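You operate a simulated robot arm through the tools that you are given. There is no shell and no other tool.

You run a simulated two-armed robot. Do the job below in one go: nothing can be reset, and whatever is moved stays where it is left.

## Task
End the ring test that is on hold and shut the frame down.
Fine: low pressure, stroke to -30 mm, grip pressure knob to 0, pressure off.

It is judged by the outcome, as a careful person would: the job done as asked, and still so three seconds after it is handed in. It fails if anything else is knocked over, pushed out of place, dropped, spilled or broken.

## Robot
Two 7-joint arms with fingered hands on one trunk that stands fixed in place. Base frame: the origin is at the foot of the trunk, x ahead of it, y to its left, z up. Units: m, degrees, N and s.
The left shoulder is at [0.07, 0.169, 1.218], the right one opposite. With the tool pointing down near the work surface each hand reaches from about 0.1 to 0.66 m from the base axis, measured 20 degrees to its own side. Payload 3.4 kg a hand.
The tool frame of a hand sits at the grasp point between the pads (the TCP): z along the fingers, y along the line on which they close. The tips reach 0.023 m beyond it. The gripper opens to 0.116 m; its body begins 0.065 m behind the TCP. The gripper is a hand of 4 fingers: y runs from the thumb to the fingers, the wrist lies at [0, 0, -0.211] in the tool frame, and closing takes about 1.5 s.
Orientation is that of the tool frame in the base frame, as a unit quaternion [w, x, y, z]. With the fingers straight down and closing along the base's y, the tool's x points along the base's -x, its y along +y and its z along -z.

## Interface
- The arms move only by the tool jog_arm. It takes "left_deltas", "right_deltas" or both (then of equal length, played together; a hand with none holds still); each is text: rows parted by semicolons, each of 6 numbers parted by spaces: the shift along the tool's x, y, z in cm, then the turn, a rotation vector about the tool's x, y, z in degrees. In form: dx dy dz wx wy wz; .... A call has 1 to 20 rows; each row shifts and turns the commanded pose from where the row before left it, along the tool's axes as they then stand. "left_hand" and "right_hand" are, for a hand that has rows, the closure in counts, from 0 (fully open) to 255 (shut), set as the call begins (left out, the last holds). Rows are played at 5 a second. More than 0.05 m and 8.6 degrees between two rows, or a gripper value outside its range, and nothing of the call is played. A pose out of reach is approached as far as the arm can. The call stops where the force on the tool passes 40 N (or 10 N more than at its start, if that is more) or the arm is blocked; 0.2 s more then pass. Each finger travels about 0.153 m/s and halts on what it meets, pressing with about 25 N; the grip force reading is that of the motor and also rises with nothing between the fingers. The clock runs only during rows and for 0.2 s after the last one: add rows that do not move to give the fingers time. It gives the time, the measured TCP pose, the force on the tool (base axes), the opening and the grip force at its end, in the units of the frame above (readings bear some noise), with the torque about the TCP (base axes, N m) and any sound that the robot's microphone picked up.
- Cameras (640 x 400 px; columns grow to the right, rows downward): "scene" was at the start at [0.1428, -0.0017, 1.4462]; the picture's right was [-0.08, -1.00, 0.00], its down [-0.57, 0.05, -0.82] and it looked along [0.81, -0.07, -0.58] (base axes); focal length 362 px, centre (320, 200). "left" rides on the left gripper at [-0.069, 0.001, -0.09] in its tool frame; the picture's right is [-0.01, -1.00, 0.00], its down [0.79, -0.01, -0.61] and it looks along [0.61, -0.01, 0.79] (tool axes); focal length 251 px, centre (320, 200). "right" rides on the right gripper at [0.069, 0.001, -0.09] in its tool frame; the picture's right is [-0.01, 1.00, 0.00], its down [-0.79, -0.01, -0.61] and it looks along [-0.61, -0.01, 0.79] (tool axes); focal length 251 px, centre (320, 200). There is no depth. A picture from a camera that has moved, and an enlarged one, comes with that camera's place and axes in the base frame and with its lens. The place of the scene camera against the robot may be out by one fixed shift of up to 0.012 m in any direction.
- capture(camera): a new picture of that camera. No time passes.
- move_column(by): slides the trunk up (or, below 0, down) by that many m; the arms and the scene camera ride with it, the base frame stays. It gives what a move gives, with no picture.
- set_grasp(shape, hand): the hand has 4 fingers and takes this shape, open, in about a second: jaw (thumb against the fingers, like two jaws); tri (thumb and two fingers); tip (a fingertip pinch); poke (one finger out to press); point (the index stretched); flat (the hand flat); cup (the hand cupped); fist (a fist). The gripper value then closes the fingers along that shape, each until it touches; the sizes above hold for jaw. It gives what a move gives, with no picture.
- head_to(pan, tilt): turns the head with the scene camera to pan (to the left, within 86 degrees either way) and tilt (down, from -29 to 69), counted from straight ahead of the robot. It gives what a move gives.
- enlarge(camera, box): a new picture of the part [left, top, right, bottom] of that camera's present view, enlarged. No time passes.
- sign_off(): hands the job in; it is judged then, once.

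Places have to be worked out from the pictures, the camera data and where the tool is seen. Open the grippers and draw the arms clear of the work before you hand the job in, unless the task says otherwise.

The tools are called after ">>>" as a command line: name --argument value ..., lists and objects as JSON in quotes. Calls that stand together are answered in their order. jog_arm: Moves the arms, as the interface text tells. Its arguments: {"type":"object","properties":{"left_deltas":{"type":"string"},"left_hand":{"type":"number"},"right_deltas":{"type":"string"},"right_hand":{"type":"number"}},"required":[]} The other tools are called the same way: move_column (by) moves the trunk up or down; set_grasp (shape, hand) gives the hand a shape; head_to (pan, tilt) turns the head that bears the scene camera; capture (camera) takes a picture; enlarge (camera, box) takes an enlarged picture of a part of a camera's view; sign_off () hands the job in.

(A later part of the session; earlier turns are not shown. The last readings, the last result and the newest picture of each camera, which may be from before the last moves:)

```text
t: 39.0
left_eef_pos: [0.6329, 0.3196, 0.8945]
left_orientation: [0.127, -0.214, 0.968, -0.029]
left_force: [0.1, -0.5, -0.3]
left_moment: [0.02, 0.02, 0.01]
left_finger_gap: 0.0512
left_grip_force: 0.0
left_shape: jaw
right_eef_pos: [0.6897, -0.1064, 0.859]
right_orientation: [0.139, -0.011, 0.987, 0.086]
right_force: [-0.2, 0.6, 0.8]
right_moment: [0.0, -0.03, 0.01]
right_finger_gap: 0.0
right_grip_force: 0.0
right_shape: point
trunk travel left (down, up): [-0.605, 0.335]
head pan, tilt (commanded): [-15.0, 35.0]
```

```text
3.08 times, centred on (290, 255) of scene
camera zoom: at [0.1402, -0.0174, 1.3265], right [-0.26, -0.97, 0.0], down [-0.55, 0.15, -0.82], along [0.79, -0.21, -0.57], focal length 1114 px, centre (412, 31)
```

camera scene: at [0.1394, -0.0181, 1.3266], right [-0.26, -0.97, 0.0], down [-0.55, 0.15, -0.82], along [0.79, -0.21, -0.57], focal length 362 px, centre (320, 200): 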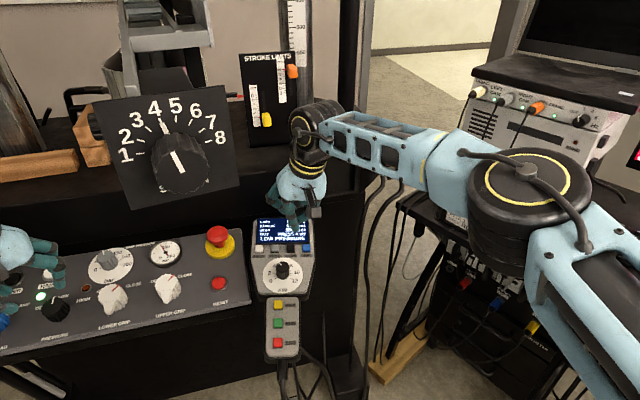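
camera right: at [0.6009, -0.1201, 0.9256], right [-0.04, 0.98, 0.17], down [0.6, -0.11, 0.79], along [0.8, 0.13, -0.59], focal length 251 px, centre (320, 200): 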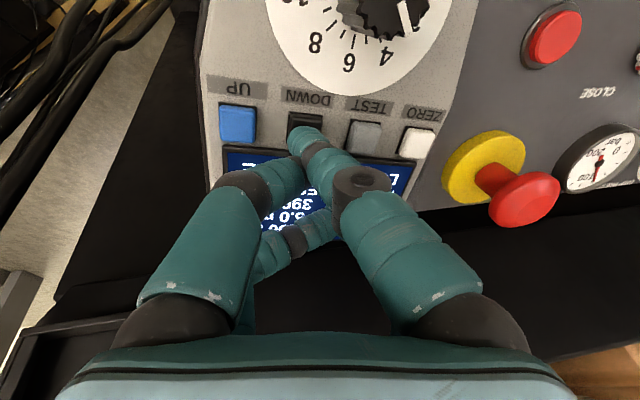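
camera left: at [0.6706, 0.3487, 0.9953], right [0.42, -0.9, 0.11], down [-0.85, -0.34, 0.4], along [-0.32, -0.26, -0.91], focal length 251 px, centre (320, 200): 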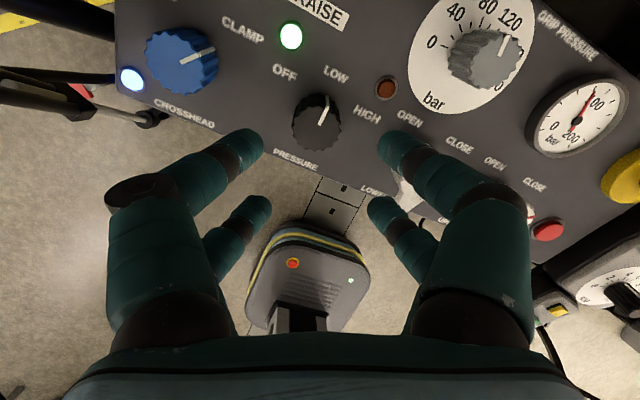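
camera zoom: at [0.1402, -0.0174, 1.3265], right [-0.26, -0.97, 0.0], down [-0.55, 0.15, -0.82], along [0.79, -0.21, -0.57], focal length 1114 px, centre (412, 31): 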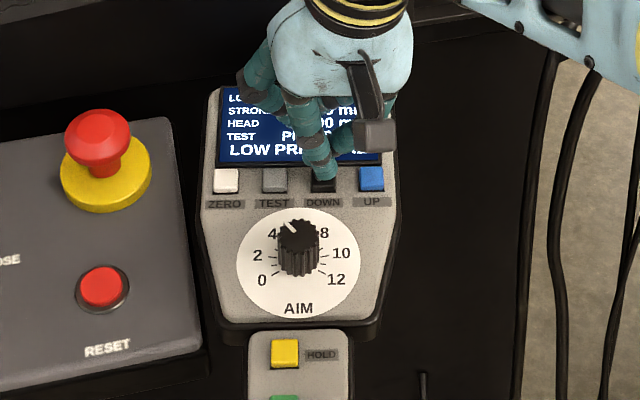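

Not touching yet, with the tip right over DOWN. I lower a few millimetres more to press it and watch for the click.

>>> jog_arm --right_deltas "0.1 0 0.2 0 0 0; 0 0 0.2 0 0 0"

>>> enlarge --camera "right" --box '[220, 90, 380, 240]'

>>> enlarge --camera "scene" --box '[220, 190, 360, 320]'

```text
t: 39.6
left_eef_pos: [0.6325, 0.3199, 0.8939]
left_orientation: [0.127, -0.214, 0.968, -0.029]
left_force: [0.3, -0.6, 0.5]
left_moment: [0.01, -0.04, 0.03]
left_finger_gap: 0.0513
left_grip_force: 0.0
left_shape: jaw
right_eef_pos: [0.6891, -0.1055, 0.854]
right_orientation: [0.139, -0.01, 0.986, 0.086]
right_force: [-0.9, 0.5, 3.8]
right_moment: [0.04, 0.07, 0.02]
right_finger_gap: 0.0
right_grip_force: 0.0
right_shape: point
trunk travel left (down, up): [-0.605, 0.335]
head pan, tilt (commanded): [-15.0, 35.0]
heard: click
```

```text
2.67 times, centred on (300, 165) of right
camera zoom: at [0.6005, -0.1195, 0.9221], right [-0.04, 0.98, 0.17], down [0.6, -0.11, 0.79], along [0.8, 0.13, -0.58], focal length 670 px, centre (373, 293)
```

zoom: 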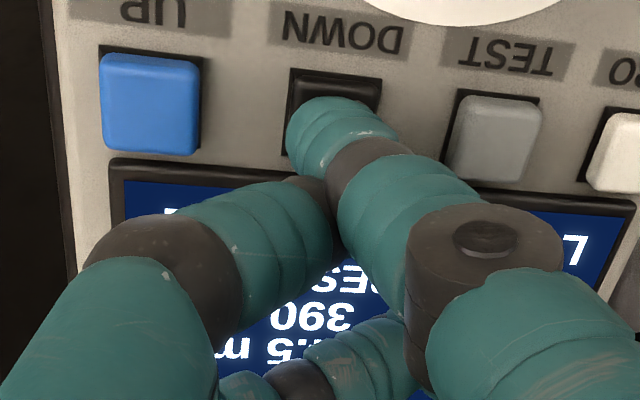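

```text
3.08 times, centred on (290, 255) of scene
camera zoom: at [0.1391, -0.0171, 1.3267], right [-0.26, -0.97, 0.0], down [-0.55, 0.15, -0.82], along [0.79, -0.21, -0.57], focal length 1114 px, centre (412, 31)
```

zoom: 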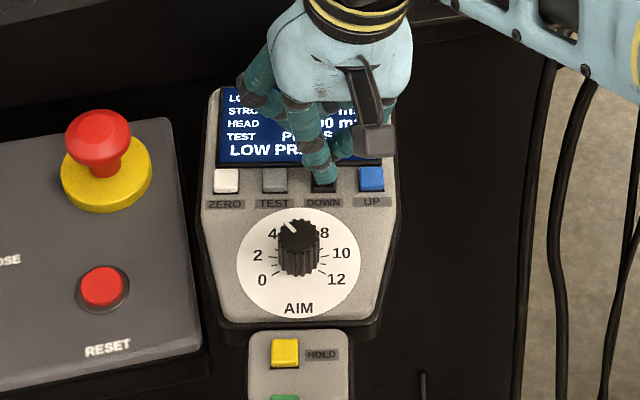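

The button clicked down and the stroke began to change (shows "….5 m"). I hold it for one second more and read the change.

>>> jog_arm --right_deltas "0 0 0 0 0 0; 0 0 0 0 0 0; 0 0 0 0 0 0; 0 0 0 0 0 0"

>>> enlarge --camera "right" --box '[260, 170, 360, 240]'

>>> capture --camera "scene"

```text
t: 40.6
left_eef_pos: [0.6319, 0.3204, 0.8933]
left_orientation: [0.128, -0.215, 0.968, -0.029]
left_force: [-0.4, -0.4, 0.8]
left_moment: [-0.01, 0.01, -0.02]
left_finger_gap: 0.0512
left_grip_force: 0.1
left_shape: jaw
right_eef_pos: [0.6904, -0.1056, 0.8548]
right_orientation: [0.139, -0.012, 0.986, 0.086]
right_force: [-0.6, 0.1, 5.0]
right_moment: [0.03, 0.06, 0.01]
right_finger_gap: 0.0001
right_grip_force: 0.1
right_shape: point
trunk travel left (down, up): [-0.605, 0.335]
head pan, tilt (commanded): [-15.0, 35.0]
```

```text
5.71 times, centred on (310, 205) of right
camera zoom: at [0.6005, -0.1194, 0.9219], right [-0.04, 0.98, 0.17], down [0.6, -0.11, 0.79], along [0.8, 0.13, -0.59], focal length 1437 px, centre (377, 171)
```

zoom: 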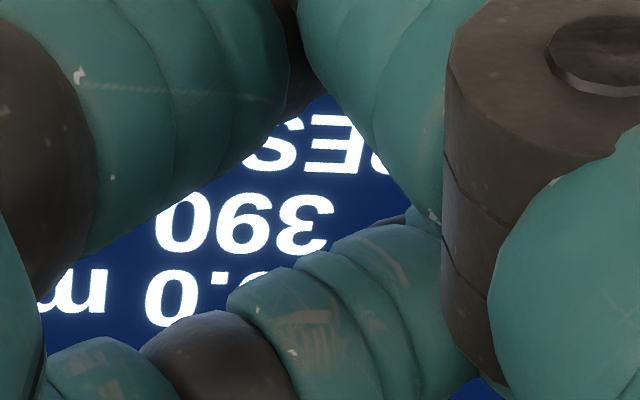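

```text
taken
camera scene: at [0.1393, -0.0171, 1.3266], right [-0.26, -0.97, 0.0], down [-0.55, 0.15, -0.82], along [0.79, -0.21, -0.57], focal length 362 px, centre (320, 200)
```

scene: 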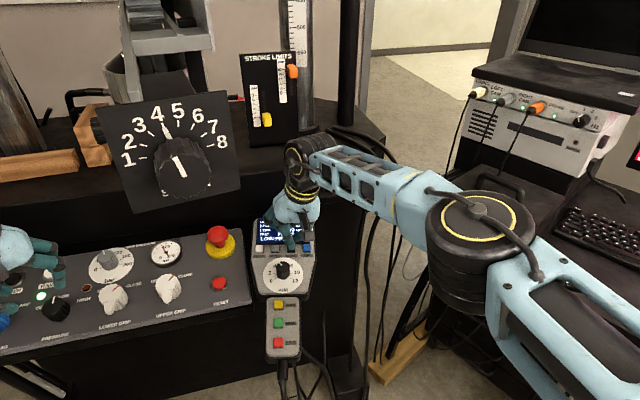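

The integer digit is hidden behind a finger. I zoom the scene camera at the display to see if it can be read past the hand.

>>> enlarge --camera "scene" --box '[245, 205, 335, 265]'

>>> enlarge --camera "scene" --box '[200, 40, 310, 150]'

```text
6.67 times, centred on (290, 235) of scene
camera zoom: at [0.1393, -0.0171, 1.3266], right [-0.26, -0.97, 0.0], down [-0.55, 0.15, -0.82], along [0.79, -0.21, -0.57], focal length 2413 px, centre (520, -33)
```

zoom: 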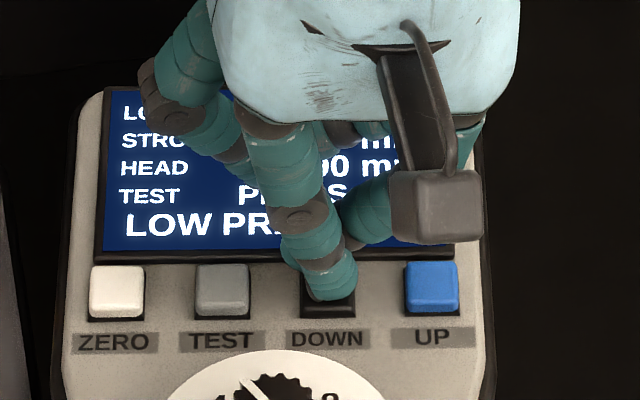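

```text
3.64 times, centred on (255, 95) of scene
camera zoom: at [0.1393, -0.0171, 1.3266], right [-0.26, -0.97, 0.0], down [-0.55, 0.15, -0.82], along [0.79, -0.21, -0.57], focal length 1316 px, centre (556, 582)
```

zoom: 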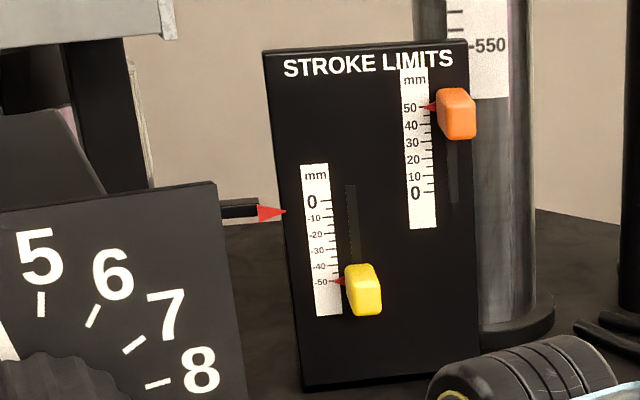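

I release the button, lifting 4 cm, to read the exact stroke and get the rate.

>>> jog_arm --right_deltas "0 0 -4 0 0 0"

>>> enlarge --camera "scene" --box '[245, 205, 335, 265]'

>>> enlarge --camera "right" --box '[220, 100, 420, 230]'

```text
t: 41.0
left_eef_pos: [0.6316, 0.319, 0.8947]
left_orientation: [0.128, -0.214, 0.968, -0.028]
left_force: [-1.1, -1.1, 0.4]
left_moment: [0.01, -0.03, 0.0]
left_finger_gap: 0.0514
left_grip_force: 0.1
left_shape: jaw
right_eef_pos: [0.6796, -0.1129, 0.8923]
right_orientation: [0.139, -0.01, 0.986, 0.086]
right_force: [0.5, 0.3, 1.3]
right_moment: [0.01, 0.0, -0.01]
right_finger_gap: 0.0
right_grip_force: 0.1
right_shape: point
trunk travel left (down, up): [-0.605, 0.335]
head pan, tilt (commanded): [-15.0, 35.0]
```

```text
6.67 times, centred on (290, 235) of scene
camera zoom: at [0.1389, -0.0184, 1.3265], right [-0.26, -0.97, 0.0], down [-0.55, 0.15, -0.82], along [0.79, -0.21, -0.57], focal length 2413 px, centre (520, -33)
```

zoom: 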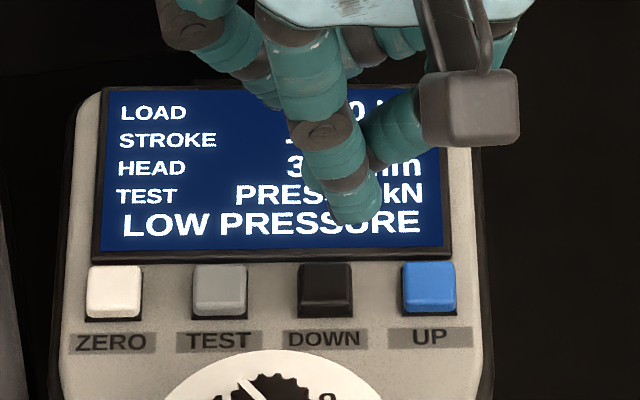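

```text
3.08 times, centred on (320, 165) of right
camera zoom: at [0.5897, -0.1267, 0.9598], right [-0.04, 0.98, 0.17], down [0.6, -0.11, 0.79], along [0.8, 0.13, -0.59], focal length 774 px, centre (320, 308)
```

zoom: 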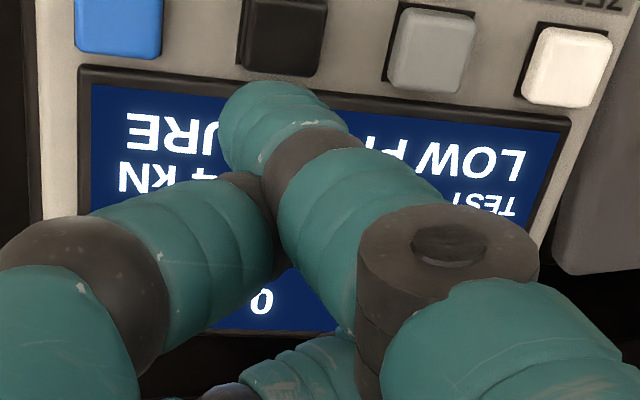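

A minus sign is visible, so the stroke has passed zero. I move the hand aside a bit to read it fully.

>>> jog_arm --right_deltas "0 -4.5 -1.5 0 0 0"

>>> enlarge --camera "scene" --box '[245, 205, 335, 265]'

```text
t: 41.4
left_eef_pos: [0.6321, 0.3172, 0.8944]
left_orientation: [0.128, -0.215, 0.968, -0.027]
left_force: [0.5, -0.6, 0.8]
left_moment: [0.03, 0.0, 0.03]
left_finger_gap: 0.0514
left_grip_force: 0.0
left_shape: jaw
right_eef_pos: [0.6784, -0.1606, 0.8995]
right_orientation: [0.138, -0.011, 0.987, 0.088]
right_force: [-0.1, -1.3, -0.1]
right_moment: [-0.01, 0.02, -0.01]
right_finger_gap: 0.0001
right_grip_force: 0.1
right_shape: point
trunk travel left (down, up): [-0.605, 0.335]
head pan, tilt (commanded): [-15.0, 35.0]
```

```text
6.67 times, centred on (290, 235) of scene
camera zoom: at [0.1398, -0.0205, 1.3265], right [-0.26, -0.97, 0.0], down [-0.55, 0.15, -0.82], along [0.79, -0.21, -0.57], focal length 2413 px, centre (520, -33)
```

zoom: 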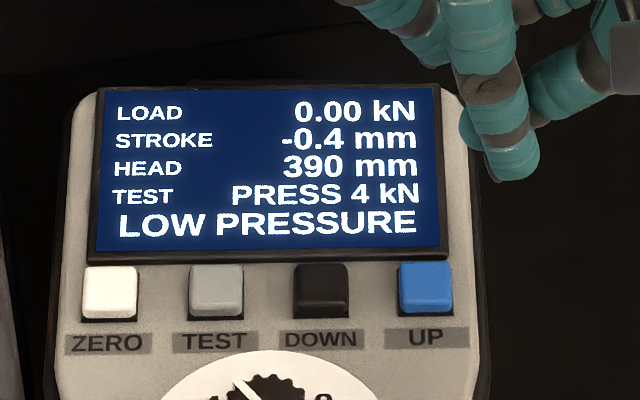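

Stroke reads -0.4 mm, so the rate is about 4 mm/s while held. I press again for about 3 s in one call, release and read.

>>> jog_arm --right_deltas "0 4.5 1.5 0 0 0; 0 0 2.5 0 0 0; 0 0 1.5 0 0 0; 0 0 0 0 0 0; 0 0 0 0 0 0; 0 0 0 0 0 0; 0 0 0 0 0 0; 0 0 0 0 0 0; 0 0 0 0 0 0; 0 0 0 0 0 0; 0 0 0 0 0 0; 0 0 0 0 0 0; 0 0 0 0 0 0; 0 0 0 0 0 0; 0 0 0 0 0 0; 0 0 0 0 0 0; 0 0 0 0 0 0; 0 0 0 0 0 0; 0 0 -4 0 0 0; 0 -4.5 -1.5 0 0 0"

>>> enlarge --camera "scene" --box '[245, 205, 335, 265]'

>>> capture --camera "scene"

```text
t: 45.6
left_eef_pos: [0.6321, 0.3177, 0.8942]
left_orientation: [0.127, -0.214, 0.968, -0.028]
left_force: [0.1, -0.2, -1.2]
left_moment: [0.0, 0.01, -0.02]
left_finger_gap: 0.0514
left_grip_force: 0.1
left_shape: jaw
right_eef_pos: [0.6766, -0.1618, 0.9003]
right_orientation: [0.138, -0.011, 0.986, 0.087]
right_force: [0.9, 0.1, 1.0]
right_moment: [0.02, 0.01, -0.01]
right_finger_gap: 0.0001
right_grip_force: 0.1
right_shape: point
trunk travel left (down, up): [-0.605, 0.335]
head pan, tilt (commanded): [-15.0, 35.0]
heard: click
```

```text
6.67 times, centred on (290, 235) of scene
camera zoom: at [0.1401, -0.0194, 1.3264], right [-0.26, -0.97, 0.0], down [-0.55, 0.15, -0.82], along [0.79, -0.21, -0.57], focal length 2413 px, centre (520, -33)
```

zoom: 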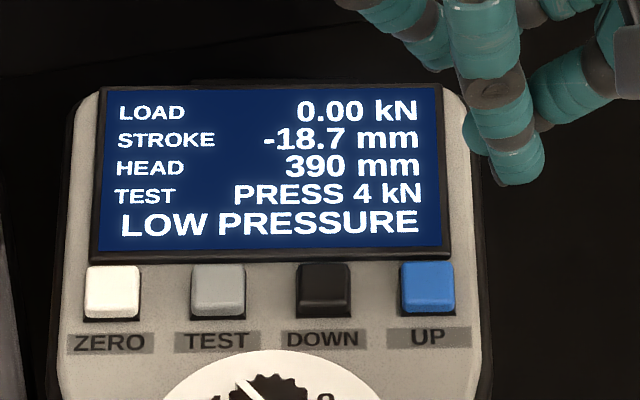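

```text
taken
camera scene: at [0.1401, -0.0194, 1.3264], right [-0.26, -0.97, 0.0], down [-0.55, 0.15, -0.82], along [0.79, -0.21, -0.57], focal length 362 px, centre (320, 200)
```

scene: 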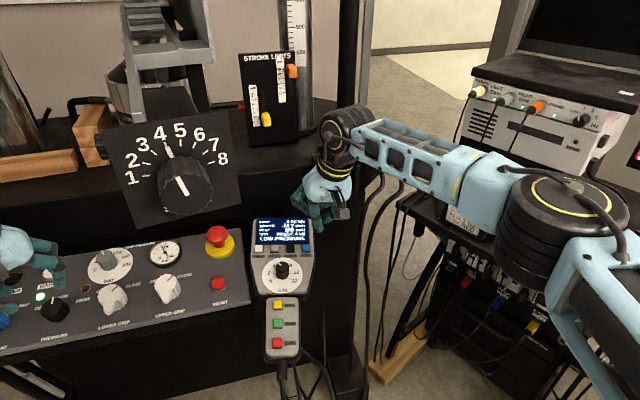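

STROKE is now -18.7 mm (18.3 mm in about 3.2 s). I press again for about half that time to stop short of -30 and then finish with short taps.

>>> jog_arm --right_deltas "0 4.5 1.5 0 0 0; 0 0 2.5 0 0 0; 0 0 1.5 0 0 0; 0 0 0 0 0 0; 0 0 0 0 0 0; 0 0 0 0 0 0; 0 0 0 0 0 0; 0 0 0 0 0 0; 0 0 0 0 0 0; 0 0 0 0 0 0; 0 0 -4 0 0 0; 0 -4.5 -1.5 0 0 0"

>>> enlarge --camera "scene" --box '[245, 205, 335, 265]'

```text
t: 48.2
left_eef_pos: [0.6323, 0.3194, 0.8941]
left_orientation: [0.127, -0.215, 0.968, -0.028]
left_force: [-0.2, 0.1, 0.2]
left_moment: [0.0, 0.01, 0.01]
left_finger_gap: 0.0512
left_grip_force: 0.1
left_shape: jaw
right_eef_pos: [0.6744, -0.1601, 0.8994]
right_orientation: [0.14, -0.01, 0.986, 0.087]
right_force: [0.2, -0.3, 0.3]
right_moment: [0.04, -0.02, 0.03]
right_finger_gap: 0.0
right_grip_force: 0.0
right_shape: point
trunk travel left (down, up): [-0.605, 0.335]
head pan, tilt (commanded): [-15.0, 35.0]
heard: click
```

```text
6.67 times, centred on (290, 235) of scene
camera zoom: at [0.14, -0.0192, 1.3264], right [-0.26, -0.97, 0.0], down [-0.55, 0.15, -0.82], along [0.79, -0.21, -0.57], focal length 2413 px, centre (520, -33)
```

zoom: 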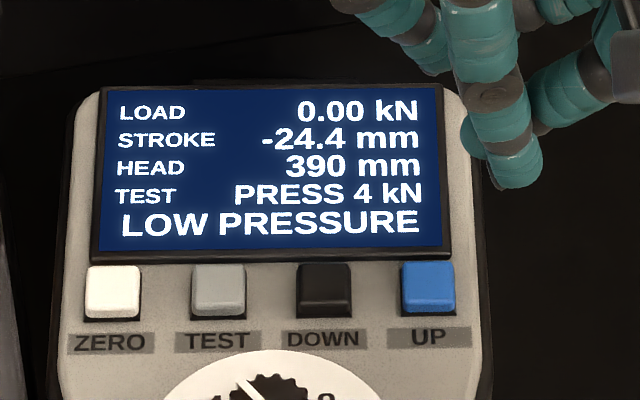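

The same press moved 5.7 mm, now at -24.4 mm, with 5.6 mm left. I repeat the identical press.

>>> jog_arm --right_deltas "0 4.5 1.5 0 0 0; 0 0 2.5 0 0 0; 0 0 1.5 0 0 0; 0 0 0 0 0 0; 0 0 0 0 0 0; 0 0 0 0 0 0; 0 0 0 0 0 0; 0 0 0 0 0 0; 0 0 0 0 0 0; 0 0 0 0 0 0; 0 0 -4 0 0 0; 0 -4.5 -1.5 0 0 0"

>>> enlarge --camera "scene" --box '[245, 205, 335, 265]'

```text
t: 50.8
left_eef_pos: [0.6329, 0.3185, 0.8929]
left_orientation: [0.126, -0.214, 0.968, -0.028]
left_force: [0.9, 0.6, 0.4]
left_moment: [-0.01, 0.01, 0.02]
left_finger_gap: 0.0517
left_grip_force: 0.1
left_shape: jaw
right_eef_pos: [0.6771, -0.1585, 0.8988]
right_orientation: [0.139, -0.01, 0.986, 0.087]
right_force: [0.3, -0.3, 0.1]
right_moment: [0.04, -0.01, 0.03]
right_finger_gap: 0.0
right_grip_force: 0.1
right_shape: point
trunk travel left (down, up): [-0.605, 0.335]
head pan, tilt (commanded): [-15.0, 35.0]
heard: click
```

```text
6.67 times, centred on (290, 235) of scene
camera zoom: at [0.1402, -0.0194, 1.3264], right [-0.26, -0.97, 0.0], down [-0.55, 0.15, -0.82], along [0.79, -0.21, -0.57], focal length 2413 px, centre (520, -33)
```

zoom: 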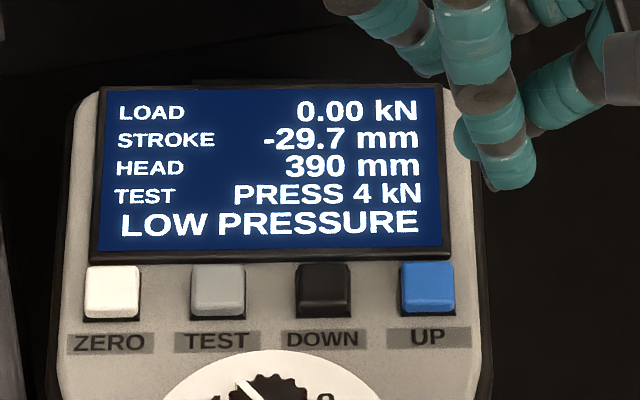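

STROKE reads -29.7 mm. A minimal tap without hold should add only a few tenths, so I try one quick tap.

>>> jog_arm --right_deltas "0 4.5 1.5 0 0 0; 0 0 2.5 0 0 0; 0 0 1.5 0 0 0; 0 0 -4 0 0 0; 0 -4.5 -1.5 0 0 0"

>>> enlarge --camera "scene" --box '[245, 205, 335, 265]'

```text
t: 52.0
left_eef_pos: [0.6316, 0.3176, 0.8943]
left_orientation: [0.126, -0.214, 0.968, -0.028]
left_force: [0.0, -0.1, 0.5]
left_moment: [0.02, 0.01, 0.02]
left_finger_gap: 0.0516
left_grip_force: 0.1
left_shape: jaw
right_eef_pos: [0.677, -0.1582, 0.8946]
right_orientation: [0.139, -0.011, 0.986, 0.087]
right_force: [-0.3, -0.4, 0.7]
right_moment: [0.03, 0.01, 0.02]
right_finger_gap: 0.0001
right_grip_force: 0.1
right_shape: point
trunk travel left (down, up): [-0.605, 0.335]
head pan, tilt (commanded): [-15.0, 35.0]
heard: click
```

```text
6.67 times, centred on (290, 235) of scene
camera zoom: at [0.1404, -0.0195, 1.3264], right [-0.26, -0.97, 0.0], down [-0.55, 0.15, -0.82], along [0.79, -0.21, -0.57], focal length 2413 px, centre (520, -33)
```

zoom: 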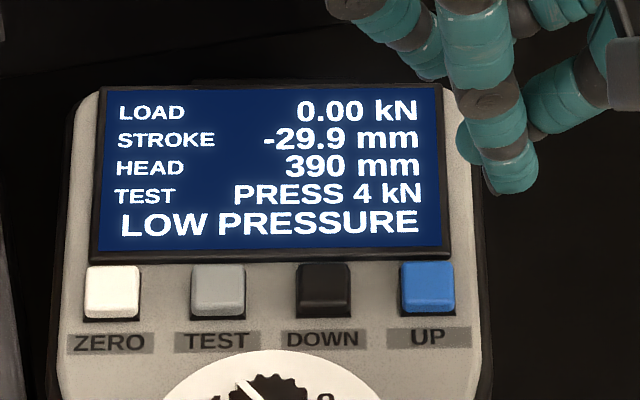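

STROKE is -29.9 mm, as good as -30. I draw the right hand back from the pendant.

>>> jog_arm --right_deltas "0 0 -4 0 0 0; 4.4 -0.2 -1.7 0 0 0; 4.4 -0.2 -1.7 0 0 0; 4.4 -0.2 -1.7 0 0 0; 4.4 -0.2 -1.7 0 0 0; 4.4 -0.2 -1.7 0 0 0; 0 0 0 0 0 0"

>>> head_to --pan 15 --tilt 40

>>> capture --camera "scene"

>>> capture --camera "left"

```text
t: 53.6
left_eef_pos: [0.6328, 0.3197, 0.8925]
left_orientation: [0.128, -0.214, 0.968, -0.028]
left_force: [0.1, 0.2, -0.1]
left_moment: [-0.01, 0.01, 0.0]
left_finger_gap: 0.0514
left_grip_force: 0.2
left_shape: jaw
right_eef_pos: [0.4318, -0.1895, 0.9521]
right_orientation: [0.139, -0.011, 0.987, 0.086]
right_force: [-0.1, -0.2, -0.8]
right_moment: [0.01, 0.03, -0.01]
right_finger_gap: 0.0
right_grip_force: 0.0
right_shape: point
trunk travel left (down, up): [-0.605, 0.335]
head pan, tilt (commanded): [-15.0, 35.0]
```

```text
t: 54.5
left_eef_pos: [0.6315, 0.3191, 0.8931]
left_orientation: [0.126, -0.214, 0.968, -0.028]
left_force: [-0.3, -0.8, -0.7]
left_moment: [0.0, 0.0, 0.0]
left_finger_gap: 0.0512
left_grip_force: 0.1
left_shape: jaw
right_eef_pos: [0.4317, -0.1894, 0.9521]
right_orientation: [0.14, -0.012, 0.986, 0.087]
right_force: [0.7, 1.0, -0.2]
right_moment: [0.01, -0.02, -0.01]
right_finger_gap: 0.0
right_grip_force: 0.1
right_shape: point
trunk travel left (down, up): [-0.605, 0.335]
head pan, tilt (commanded): [15.0, 40.0]
```

```text
taken
camera scene: at [0.1374, 0.0274, 1.319], right [0.26, -0.97, 0.0], down [-0.62, -0.17, -0.77], along [0.74, 0.2, -0.64], focal length 362 px, centre (320, 200)
```

scene: 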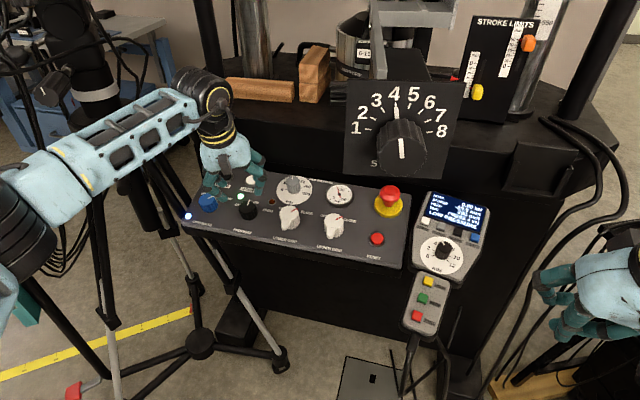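

```text
taken
camera left: at [0.6706, 0.3488, 0.9951], right [0.42, -0.9, 0.11], down [-0.85, -0.34, 0.4], along [-0.32, -0.26, -0.91], focal length 251 px, centre (320, 200)
```

left: 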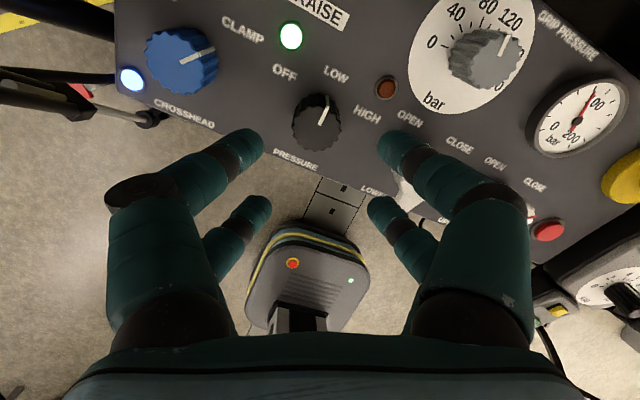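

The panel state is steady at LOW. For the smaller grip-pressure knob (axis at about base (0.746, 0.2445, 0.811), 29 mm wide) I check whether the "tri" shape gives a better centred grip.

>>> set_grasp --hand "left" --shape "tri"

>>> capture --camera "left"

>>> enlarge --camera "scene" --box '[160, 100, 300, 240]'

```text
t: 55.5
left_eef_pos: [0.6336, 0.3199, 0.8929]
left_orientation: [0.127, -0.214, 0.968, -0.029]
left_force: [-0.3, -1.4, -0.3]
left_moment: [-0.02, 0.02, -0.01]
left_finger_gap: 0.116
left_grip_force: 0.0
left_shape: tri
right_eef_pos: [0.431, -0.1893, 0.9542]
right_orientation: [0.139, -0.012, 0.986, 0.087]
right_force: [0.2, -0.5, -0.6]
right_moment: [0.02, 0.02, -0.02]
right_finger_gap: 0.0
right_grip_force: 0.0
right_shape: point
trunk travel left (down, up): [-0.605, 0.335]
head pan, tilt (commanded): [15.0, 40.0]
```

```text
taken
camera left: at [0.6705, 0.3488, 0.9952], right [0.42, -0.9, 0.11], down [-0.85, -0.34, 0.4], along [-0.32, -0.26, -0.91], focal length 251 px, centre (320, 200)
```

left: 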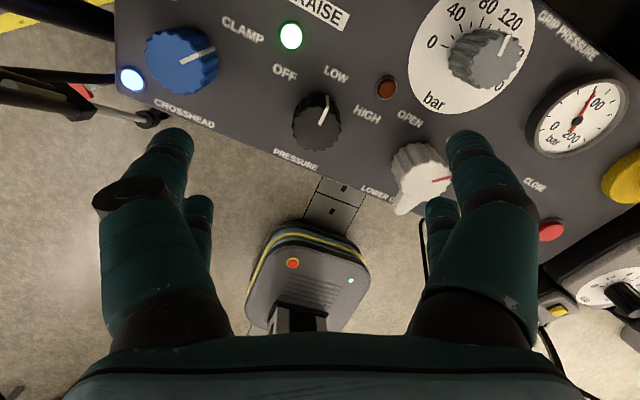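

```text
2.86 times, centred on (230, 170) of scene
camera zoom: at [0.1373, 0.0274, 1.3189], right [0.26, -0.97, 0.0], down [-0.62, -0.17, -0.77], along [0.74, 0.2, -0.64], focal length 1034 px, centre (577, 286)
```

zoom: 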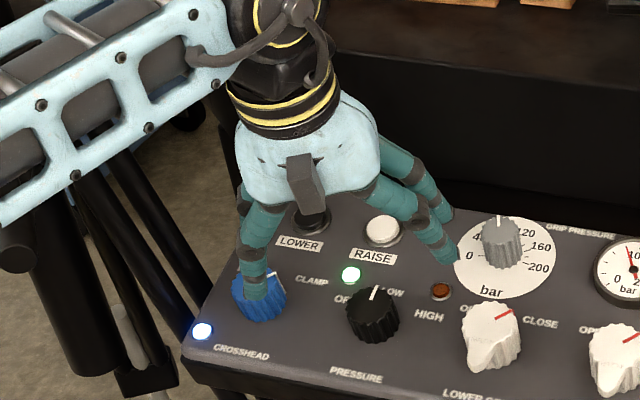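

I close the tri shape part-way in the air to see how its tips converge.

>>> jog_arm --left_deltas "0 0 0 0 0 0; 0 0 0 0 0 0; 0 0 0 0 0 0; 0 0 0 0 0 0; 0 0 0 0 0 0" --left_hand 175

>>> capture --camera "left"

>>> set_grasp --hand "left" --shape "tip"

>>> jog_arm --left_deltas "0 0 0 0 0 0; 0 0 0 0 0 0; 0 0 0 0 0 0; 0 0 0 0 0 0; 0 0 0 0 0 0" --left_hand 175

>>> capture --camera "left"

```text
t: 56.6
left_eef_pos: [0.6331, 0.3192, 0.8926]
left_orientation: [0.127, -0.214, 0.968, -0.029]
left_force: [0.2, 0.6, -0.3]
left_moment: [0.0, -0.02, -0.01]
left_finger_gap: 0.0367
left_grip_force: 0.1
left_shape: tri
right_eef_pos: [0.4311, -0.1896, 0.9526]
right_orientation: [0.139, -0.012, 0.987, 0.086]
right_force: [-0.3, 0.2, -0.3]
right_moment: [0.02, -0.01, -0.04]
right_finger_gap: 0.0
right_grip_force: 0.0
right_shape: point
trunk travel left (down, up): [-0.605, 0.335]
head pan, tilt (commanded): [15.0, 40.0]
```

```text
taken
camera left: at [0.6705, 0.3488, 0.9952], right [0.42, -0.9, 0.11], down [-0.85, -0.34, 0.4], along [-0.32, -0.26, -0.91], focal length 251 px, centre (320, 200)
```

left: 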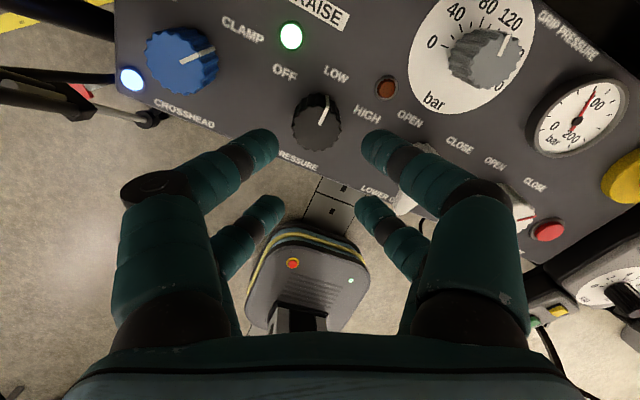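

```text
t: 57.5
left_eef_pos: [0.6322, 0.3194, 0.8924]
left_orientation: [0.127, -0.213, 0.968, -0.03]
left_force: [0.3, -0.3, -0.6]
left_moment: [-0.02, 0.0, 0.01]
left_finger_gap: 0.116
left_grip_force: 0.1
left_shape: tip
right_eef_pos: [0.4331, -0.1899, 0.9524]
right_orientation: [0.139, -0.011, 0.987, 0.086]
right_force: [-0.2, -0.1, -0.9]
right_moment: [0.01, 0.02, 0.01]
right_finger_gap: 0.0
right_grip_force: 0.0
right_shape: point
trunk travel left (down, up): [-0.605, 0.335]
head pan, tilt (commanded): [15.0, 40.0]
```

```text
t: 58.8
left_eef_pos: [0.6327, 0.3206, 0.8928]
left_orientation: [0.127, -0.214, 0.968, -0.029]
left_force: [0.8, 0.1, -0.3]
left_moment: [0.02, -0.01, 0.01]
left_finger_gap: 0.0366
left_grip_force: 0.0
left_shape: tip
right_eef_pos: [0.4311, -0.1898, 0.9521]
right_orientation: [0.139, -0.011, 0.986, 0.086]
right_force: [0.5, -1.2, 0.6]
right_moment: [-0.01, -0.03, -0.02]
right_finger_gap: 0.0
right_grip_force: 0.0
right_shape: point
trunk travel left (down, up): [-0.605, 0.335]
head pan, tilt (commanded): [15.0, 40.0]
```

```text
taken
camera left: at [0.6705, 0.3488, 0.9952], right [0.42, -0.9, 0.11], down [-0.85, -0.34, 0.4], along [-0.32, -0.26, -0.91], focal length 251 px, centre (320, 200)
```

left: 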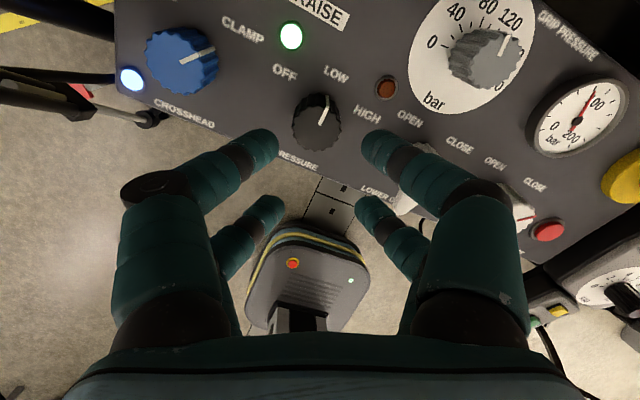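

All these shapes close the same 2+2 way, so I return to jaw and plan to pinch the small knob with the front finger pair (about 19 mm ahead of the TCP). I reset the shape, narrow the jaw and turn the hand to about +42° yaw while still high.

>>> set_grasp --hand "left" --shape "jaw"

>>> jog_arm --left_deltas "0 0 -2 0 0 8.4; 0 0 0 0 0 8.4; 0 0 0 0 0 8.4; 0 0 0 0 0 8.4; 0 0 0 0 0 8.4; 0 0 0 0 0 8.4; 0 0 0 0 0 8.4; 0 0 0 0 0 8.2; 0 0 0 0 0 0" --left_hand 145

>>> capture --camera "left"

>>> capture --camera "scene"

```text
t: 59.6
left_eef_pos: [0.6339, 0.3186, 0.8932]
left_orientation: [0.127, -0.214, 0.968, -0.029]
left_force: [0.2, -0.5, -0.1]
left_moment: [0.03, 0.04, -0.02]
left_finger_gap: 0.1158
left_grip_force: 0.2
left_shape: jaw
right_eef_pos: [0.4318, -0.1881, 0.9515]
right_orientation: [0.139, -0.011, 0.986, 0.086]
right_force: [-0.2, 0.2, 0.0]
right_moment: [-0.01, 0.01, 0.04]
right_finger_gap: 0.0
right_grip_force: 0.0
right_shape: point
trunk travel left (down, up): [-0.605, 0.335]
head pan, tilt (commanded): [15.0, 40.0]
```

```text
t: 61.6
left_eef_pos: [0.6287, 0.3188, 0.9135]
left_orientation: [0.121, 0.356, 0.925, 0.046]
left_force: [-0.2, 0.1, 0.0]
left_moment: [0.04, 0.0, 0.0]
left_finger_gap: 0.0505
left_grip_force: 0.0
left_shape: jaw
right_eef_pos: [0.4318, -0.1898, 0.9529]
right_orientation: [0.138, -0.012, 0.987, 0.086]
right_force: [0.0, 0.0, 0.1]
right_moment: [0.0, 0.01, 0.04]
right_finger_gap: 0.0
right_grip_force: 0.0
right_shape: point
trunk travel left (down, up): [-0.605, 0.335]
head pan, tilt (commanded): [15.0, 40.0]
```

```text
taken
camera left: at [0.6565, 0.273, 1.0128], right [-0.64, -0.75, -0.17], down [-0.73, 0.53, 0.43], along [-0.23, 0.4, -0.89], focal length 251 px, centre (320, 200)
```

left: 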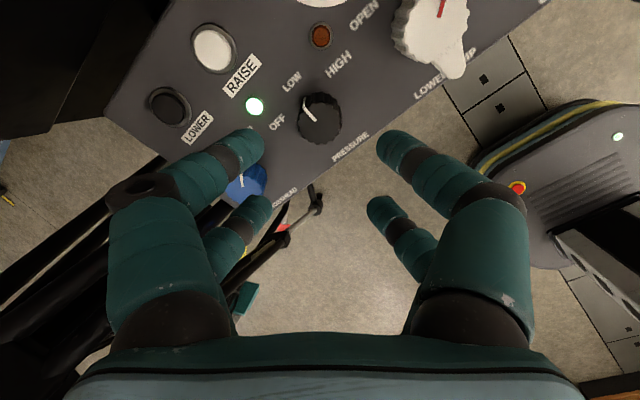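

```text
taken
camera scene: at [0.1373, 0.0274, 1.3189], right [0.26, -0.97, 0.0], down [-0.62, -0.17, -0.77], along [0.74, 0.2, -0.64], focal length 362 px, centre (320, 200)
```

scene: 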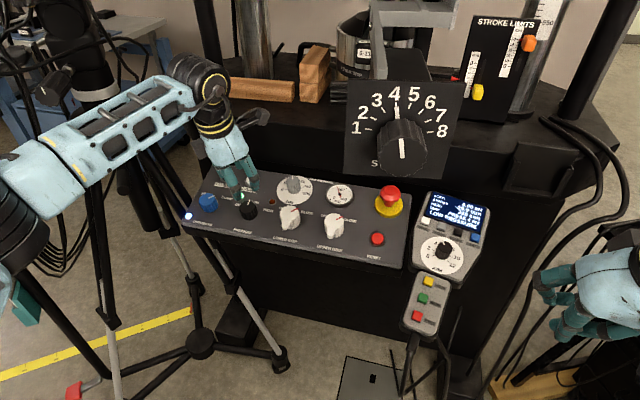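

Yaw +42° is within reach. I move over the grip-pressure knob, staying 5 cm above gripping height.

>>> jog_arm --left_deltas "-3.17 0.09 1 0 0 0; -3.17 0.09 1.5 0 0 0; -3.17 0.09 2.5 0 0 0; 0 0 0 0 0 0"

>>> capture --camera "left"

>>> enlarge --camera "scene" --box '[200, 100, 360, 240]'

```text
t: 62.6
left_eef_pos: [0.702, 0.2585, 0.8842]
left_orientation: [0.123, 0.355, 0.926, 0.045]
left_force: [-0.5, 0.0, 0.3]
left_moment: [-0.03, -0.03, -0.01]
left_finger_gap: 0.0502
left_grip_force: 0.1
left_shape: jaw
left hand out of reach, approached as far as the arm can: row 3
right_eef_pos: [0.4306, -0.1871, 0.9529]
right_orientation: [0.139, -0.011, 0.987, 0.085]
right_force: [-0.4, -0.8, -0.4]
right_moment: [0.0, 0.0, -0.02]
right_finger_gap: 0.0001
right_grip_force: 0.1
right_shape: point
trunk travel left (down, up): [-0.605, 0.335]
head pan, tilt (commanded): [15.0, 40.0]
```

```text
taken
camera left: at [0.7298, 0.2142, 0.9832], right [-0.64, -0.75, -0.17], down [-0.73, 0.53, 0.43], along [-0.23, 0.4, -0.89], focal length 251 px, centre (320, 200)
```

left: 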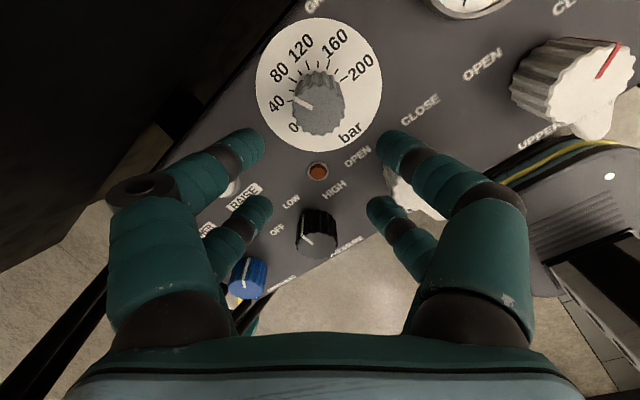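

```text
2.86 times, centred on (280, 170) of scene
camera zoom: at [0.1365, 0.0304, 1.319], right [0.26, -0.97, 0.0], down [-0.62, -0.17, -0.77], along [0.74, 0.2, -0.64], focal length 1034 px, centre (434, 286)
```

zoom: 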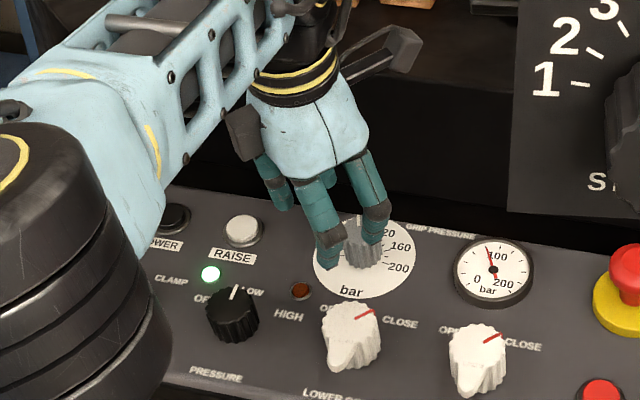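

The arm reaches its limit here, so gripping this knob needs more forward tilt (about 28°) and a slightly lower trunk. I lift first, then re-orient the hand.

>>> jog_arm --left_deltas "0 0 -4 0 0 0; 0 0 -4 0 0 0; 0 0 0 0 0 -7; 0 0 0 0 -6.5 0; 0 0 0 0 -6.5 0; 0 0 0 0 0 0"

>>> capture --camera "left"

>>> capture --camera "scene"

```text
t: 64.0
left_eef_pos: [0.7335, 0.2605, 0.9659]
left_orientation: [0.23, 0.301, 0.926, 0.005]
left_force: [0.5, 0.5, -0.5]
left_moment: [0.0, -0.01, 0.03]
left_finger_gap: 0.0501
left_grip_force: 0.2
left_shape: jaw
left hand out of reach, approached as far as the arm can: row 1, 2, 4, 5
right_eef_pos: [0.4314, -0.1901, 0.9519]
right_orientation: [0.139, -0.01, 0.987, 0.086]
right_force: [-0.3, -0.3, 0.5]
right_moment: [0.03, -0.01, -0.02]
right_finger_gap: 0.0
right_grip_force: 0.1
right_shape: point
trunk travel left (down, up): [-0.605, 0.335]
head pan, tilt (commanded): [15.0, 40.0]
```

```text
taken
camera left: at [0.7453, 0.2342, 1.0748], right [-0.55, -0.82, -0.14], down [-0.83, 0.52, 0.21], along [-0.1, 0.23, -0.97], focal length 251 px, centre (320, 200)
```

left: 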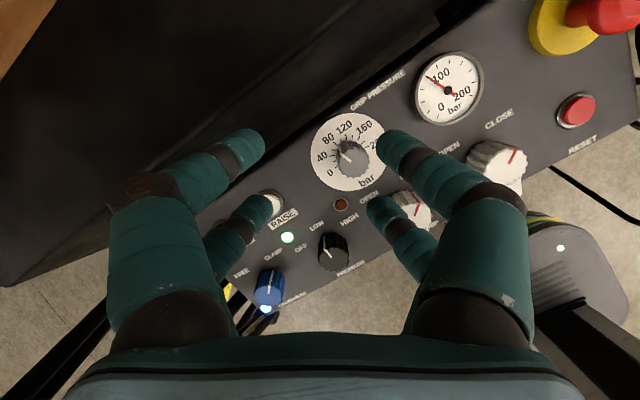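

```text
taken
camera scene: at [0.1373, 0.027, 1.319], right [0.26, -0.97, 0.0], down [-0.62, -0.17, -0.77], along [0.74, 0.2, -0.64], focal length 362 px, centre (320, 200)
```

scene: 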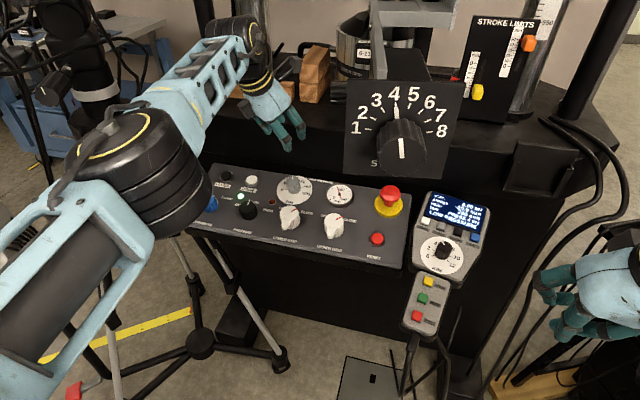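

The hand is high and stretched at (0.734, 0.261, 0.966). I pull it back 5 cm, then lower the trunk 6 cm to bring shoulder and wrist level.

>>> jog_arm --left_deltas "1.8 -1.4 -1.1 0 0 0; 1.8 -1.4 -1.1 0 0 0; 0 0 0 0 0 0"

>>> move_column --by -0.06

>>> capture --camera "left"

>>> capture --camera "scene"

```text
t: 64.8
left_eef_pos: [0.7319, 0.2657, 0.9708]
left_orientation: [0.229, 0.301, 0.926, 0.005]
left_force: [-0.4, 0.5, -0.6]
left_moment: [0.0, -0.01, -0.05]
left_finger_gap: 0.0501
left_grip_force: 0.0
left_shape: jaw
left hand out of reach, approached as far as the arm can: row 1, 2
right_eef_pos: [0.4318, -0.1895, 0.9526]
right_orientation: [0.139, -0.011, 0.986, 0.087]
right_force: [0.7, 0.1, -0.2]
right_moment: [0.0, 0.02, -0.02]
right_finger_gap: 0.0001
right_grip_force: 0.0
right_shape: point
trunk travel left (down, up): [-0.605, 0.335]
head pan, tilt (commanded): [15.0, 40.0]
```

```text
t: 65.8
left_eef_pos: [0.731, 0.2659, 0.911]
left_orientation: [0.23, 0.301, 0.925, 0.005]
left_force: [-0.9, 0.0, 0.1]
left_moment: [0.02, -0.01, 0.04]
left_finger_gap: 0.0502
left_grip_force: 0.0
left_shape: jaw
right_eef_pos: [0.4299, -0.1893, 0.8928]
right_orientation: [0.139, -0.011, 0.986, 0.086]
right_force: [-0.2, -0.3, -0.5]
right_moment: [0.01, 0.0, 0.0]
right_finger_gap: 0.0004
right_grip_force: 0.1
right_shape: point
trunk travel left (down, up): [-0.545, 0.395]
head pan, tilt (commanded): [15.0, 40.0]
```

```text
taken
camera left: at [0.7443, 0.2389, 1.0198], right [-0.55, -0.82, -0.14], down [-0.83, 0.52, 0.21], along [-0.1, 0.23, -0.97], focal length 251 px, centre (320, 200)
```

left: 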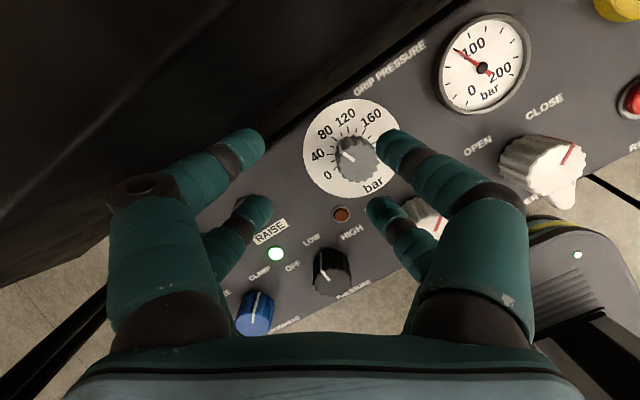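

```text
taken
camera scene: at [0.1371, 0.0274, 1.259], right [0.26, -0.97, 0.0], down [-0.62, -0.17, -0.77], along [0.74, 0.2, -0.64], focal length 362 px, centre (320, 200)
```

scene: 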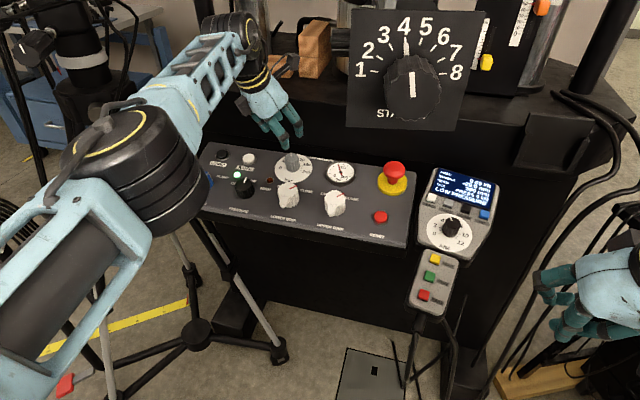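

The pull-back was not followed; the arm seems locked at full stretch. I command a larger retreat, backward and to the left, so the elbow bends again.

>>> jog_arm --left_deltas "3.6 -2.3 -2 0 0 0; 3.6 -2.3 -2 0 0 0; 3.6 -2.3 -2 0 0 0; 0 0 0 0 0 0"

>>> capture --camera "scene"

```text
t: 66.8
left_eef_pos: [0.7304, 0.2791, 0.9162]
left_orientation: [0.23, 0.302, 0.925, 0.004]
left_force: [0.4, 0.2, -0.4]
left_moment: [-0.01, 0.01, -0.03]
left_finger_gap: 0.0501
left_grip_force: 0.0
left_shape: jaw
left hand out of reach, approached as far as the arm can: row 1, 2, 3
right_eef_pos: [0.4316, -0.1895, 0.8926]
right_orientation: [0.139, -0.011, 0.987, 0.086]
right_force: [0.3, 0.0, -0.2]
right_moment: [-0.03, 0.0, 0.01]
right_finger_gap: 0.0
right_grip_force: 0.0
right_shape: point
trunk travel left (down, up): [-0.545, 0.395]
head pan, tilt (commanded): [15.0, 40.0]
```

```text
taken
camera scene: at [0.1373, 0.0273, 1.2589], right [0.26, -0.97, 0.0], down [-0.62, -0.17, -0.77], along [0.74, 0.2, -0.64], focal length 362 px, centre (320, 200)
```

scene: 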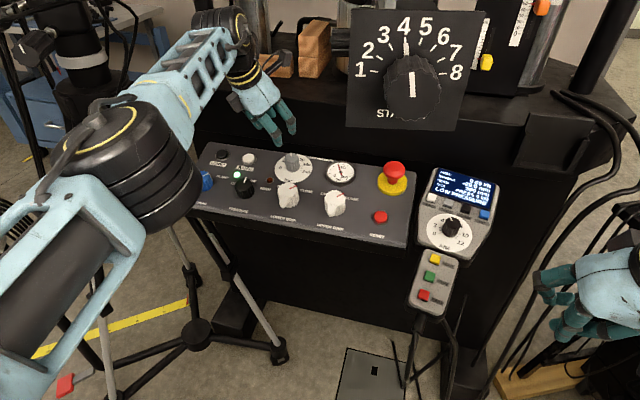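

The arm did not fold back in x. Moving the hand to the right (-y) should flex the elbow, so I command that together with a slight retreat.

>>> jog_arm --left_deltas "-1.1 -4.8 -0.3 0 0 0; 0 0 0 0 0 0"

>>> capture --camera "scene"

```text
t: 67.5
left_eef_pos: [0.732, 0.2356, 0.9182]
left_orientation: [0.229, 0.301, 0.926, 0.004]
left_force: [0.5, 0.2, -0.4]
left_moment: [-0.02, -0.02, 0.0]
left_finger_gap: 0.0499
left_grip_force: 0.2
left_shape: jaw
left hand out of reach, approached as far as the arm can: row 1
right_eef_pos: [0.4311, -0.1887, 0.8928]
right_orientation: [0.139, -0.011, 0.987, 0.085]
right_force: [-0.2, 0.8, 0.4]
right_moment: [-0.04, 0.03, -0.01]
right_finger_gap: 0.0001
right_grip_force: 0.1
right_shape: point
trunk travel left (down, up): [-0.545, 0.395]
head pan, tilt (commanded): [15.0, 40.0]
```

```text
taken
camera scene: at [0.1372, 0.0287, 1.2589], right [0.26, -0.97, 0.0], down [-0.62, -0.17, -0.77], along [0.74, 0.2, -0.64], focal length 362 px, centre (320, 200)
```

scene: 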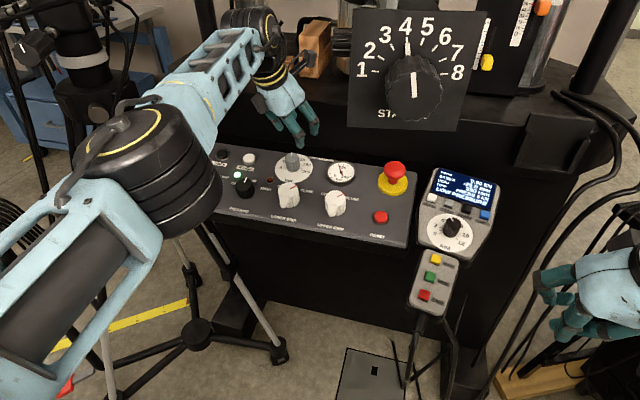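

The arm follows sideways but not radially, which suggests a wrist limit at this tilt. I take back half of the extra tilt and see whether it frees up.

>>> jog_arm --left_deltas "0 0 0 0 6.5 0; 0 0 0 0 0 0"

>>> jog_arm --left_deltas "3 -2 -2 0 0 0; 0 0 0 0 0 0"

```text
t: 68.0
left_eef_pos: [0.7168, 0.2363, 0.917]
left_orientation: [0.176, 0.301, 0.937, 0.021]
left_force: [-1.2, 0.4, -0.3]
left_moment: [0.0, -0.05, 0.02]
left_finger_gap: 0.0501
left_grip_force: 0.0
left_shape: jaw
left hand out of reach, approached as far as the arm can: row 1
right_eef_pos: [0.4306, -0.1887, 0.893]
right_orientation: [0.138, -0.011, 0.987, 0.085]
right_force: [0.0, 0.2, -0.2]
right_moment: [0.02, -0.01, 0.0]
right_finger_gap: 0.0002
right_grip_force: 0.1
right_shape: point
trunk travel left (down, up): [-0.545, 0.395]
head pan, tilt (commanded): [15.0, 40.0]
```

```text
t: 68.7
left_eef_pos: [0.714, 0.2368, 0.9262]
left_orientation: [0.177, 0.301, 0.937, 0.021]
left_force: [-0.9, -0.1, 0.2]
left_moment: [-0.02, 0.02, -0.02]
left_finger_gap: 0.0501
left_grip_force: 0.1
left_shape: jaw
left hand out of reach, approached as far as the arm can: row 1
right_eef_pos: [0.4327, -0.1906, 0.8913]
right_orientation: [0.139, -0.012, 0.987, 0.086]
right_force: [0.6, -0.3, 0.1]
right_moment: [0.04, 0.04, -0.02]
right_finger_gap: 0.0
right_grip_force: 0.0
right_shape: point
trunk travel left (down, up): [-0.545, 0.395]
head pan, tilt (commanded): [15.0, 40.0]
```

The wrist stays exactly at full-stretch distance, so the elbow is locked straight. I try raising the hand with a retreat to break that.

>>> jog_arm --left_deltas "0.1 -0.4 -4.8 0 0 0; 0.1 -0.4 -4.8 0 0 0; 0 0 0 0 0 0"

>>> capture --camera "scene"

```text
t: 69.5
left_eef_pos: [0.6919, 0.2428, 1.0191]
left_orientation: [0.175, 0.299, 0.938, 0.022]
left_force: [0.6, -0.6, 0.1]
left_moment: [0.01, 0.01, 0.03]
left_finger_gap: 0.05
left_grip_force: 0.0
left_shape: jaw
left hand out of reach, approached as far as the arm can: row 1, 2
right_eef_pos: [0.4315, -0.1894, 0.8921]
right_orientation: [0.139, -0.012, 0.986, 0.086]
right_force: [-0.6, 0.4, -0.4]
right_moment: [-0.01, 0.02, -0.03]
right_finger_gap: 0.0
right_grip_force: 0.0
right_shape: point
trunk travel left (down, up): [-0.545, 0.395]
head pan, tilt (commanded): [15.0, 40.0]
```

```text
taken
camera scene: at [0.138, 0.0276, 1.2588], right [0.26, -0.97, 0.0], down [-0.62, -0.17, -0.77], along [0.74, 0.2, -0.64], focal length 362 px, centre (320, 200)
```

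scene: 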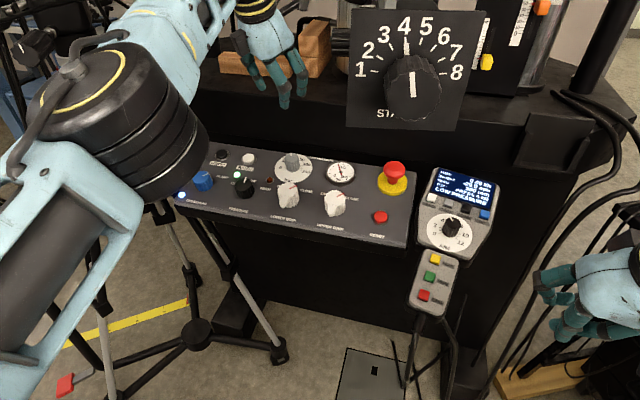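

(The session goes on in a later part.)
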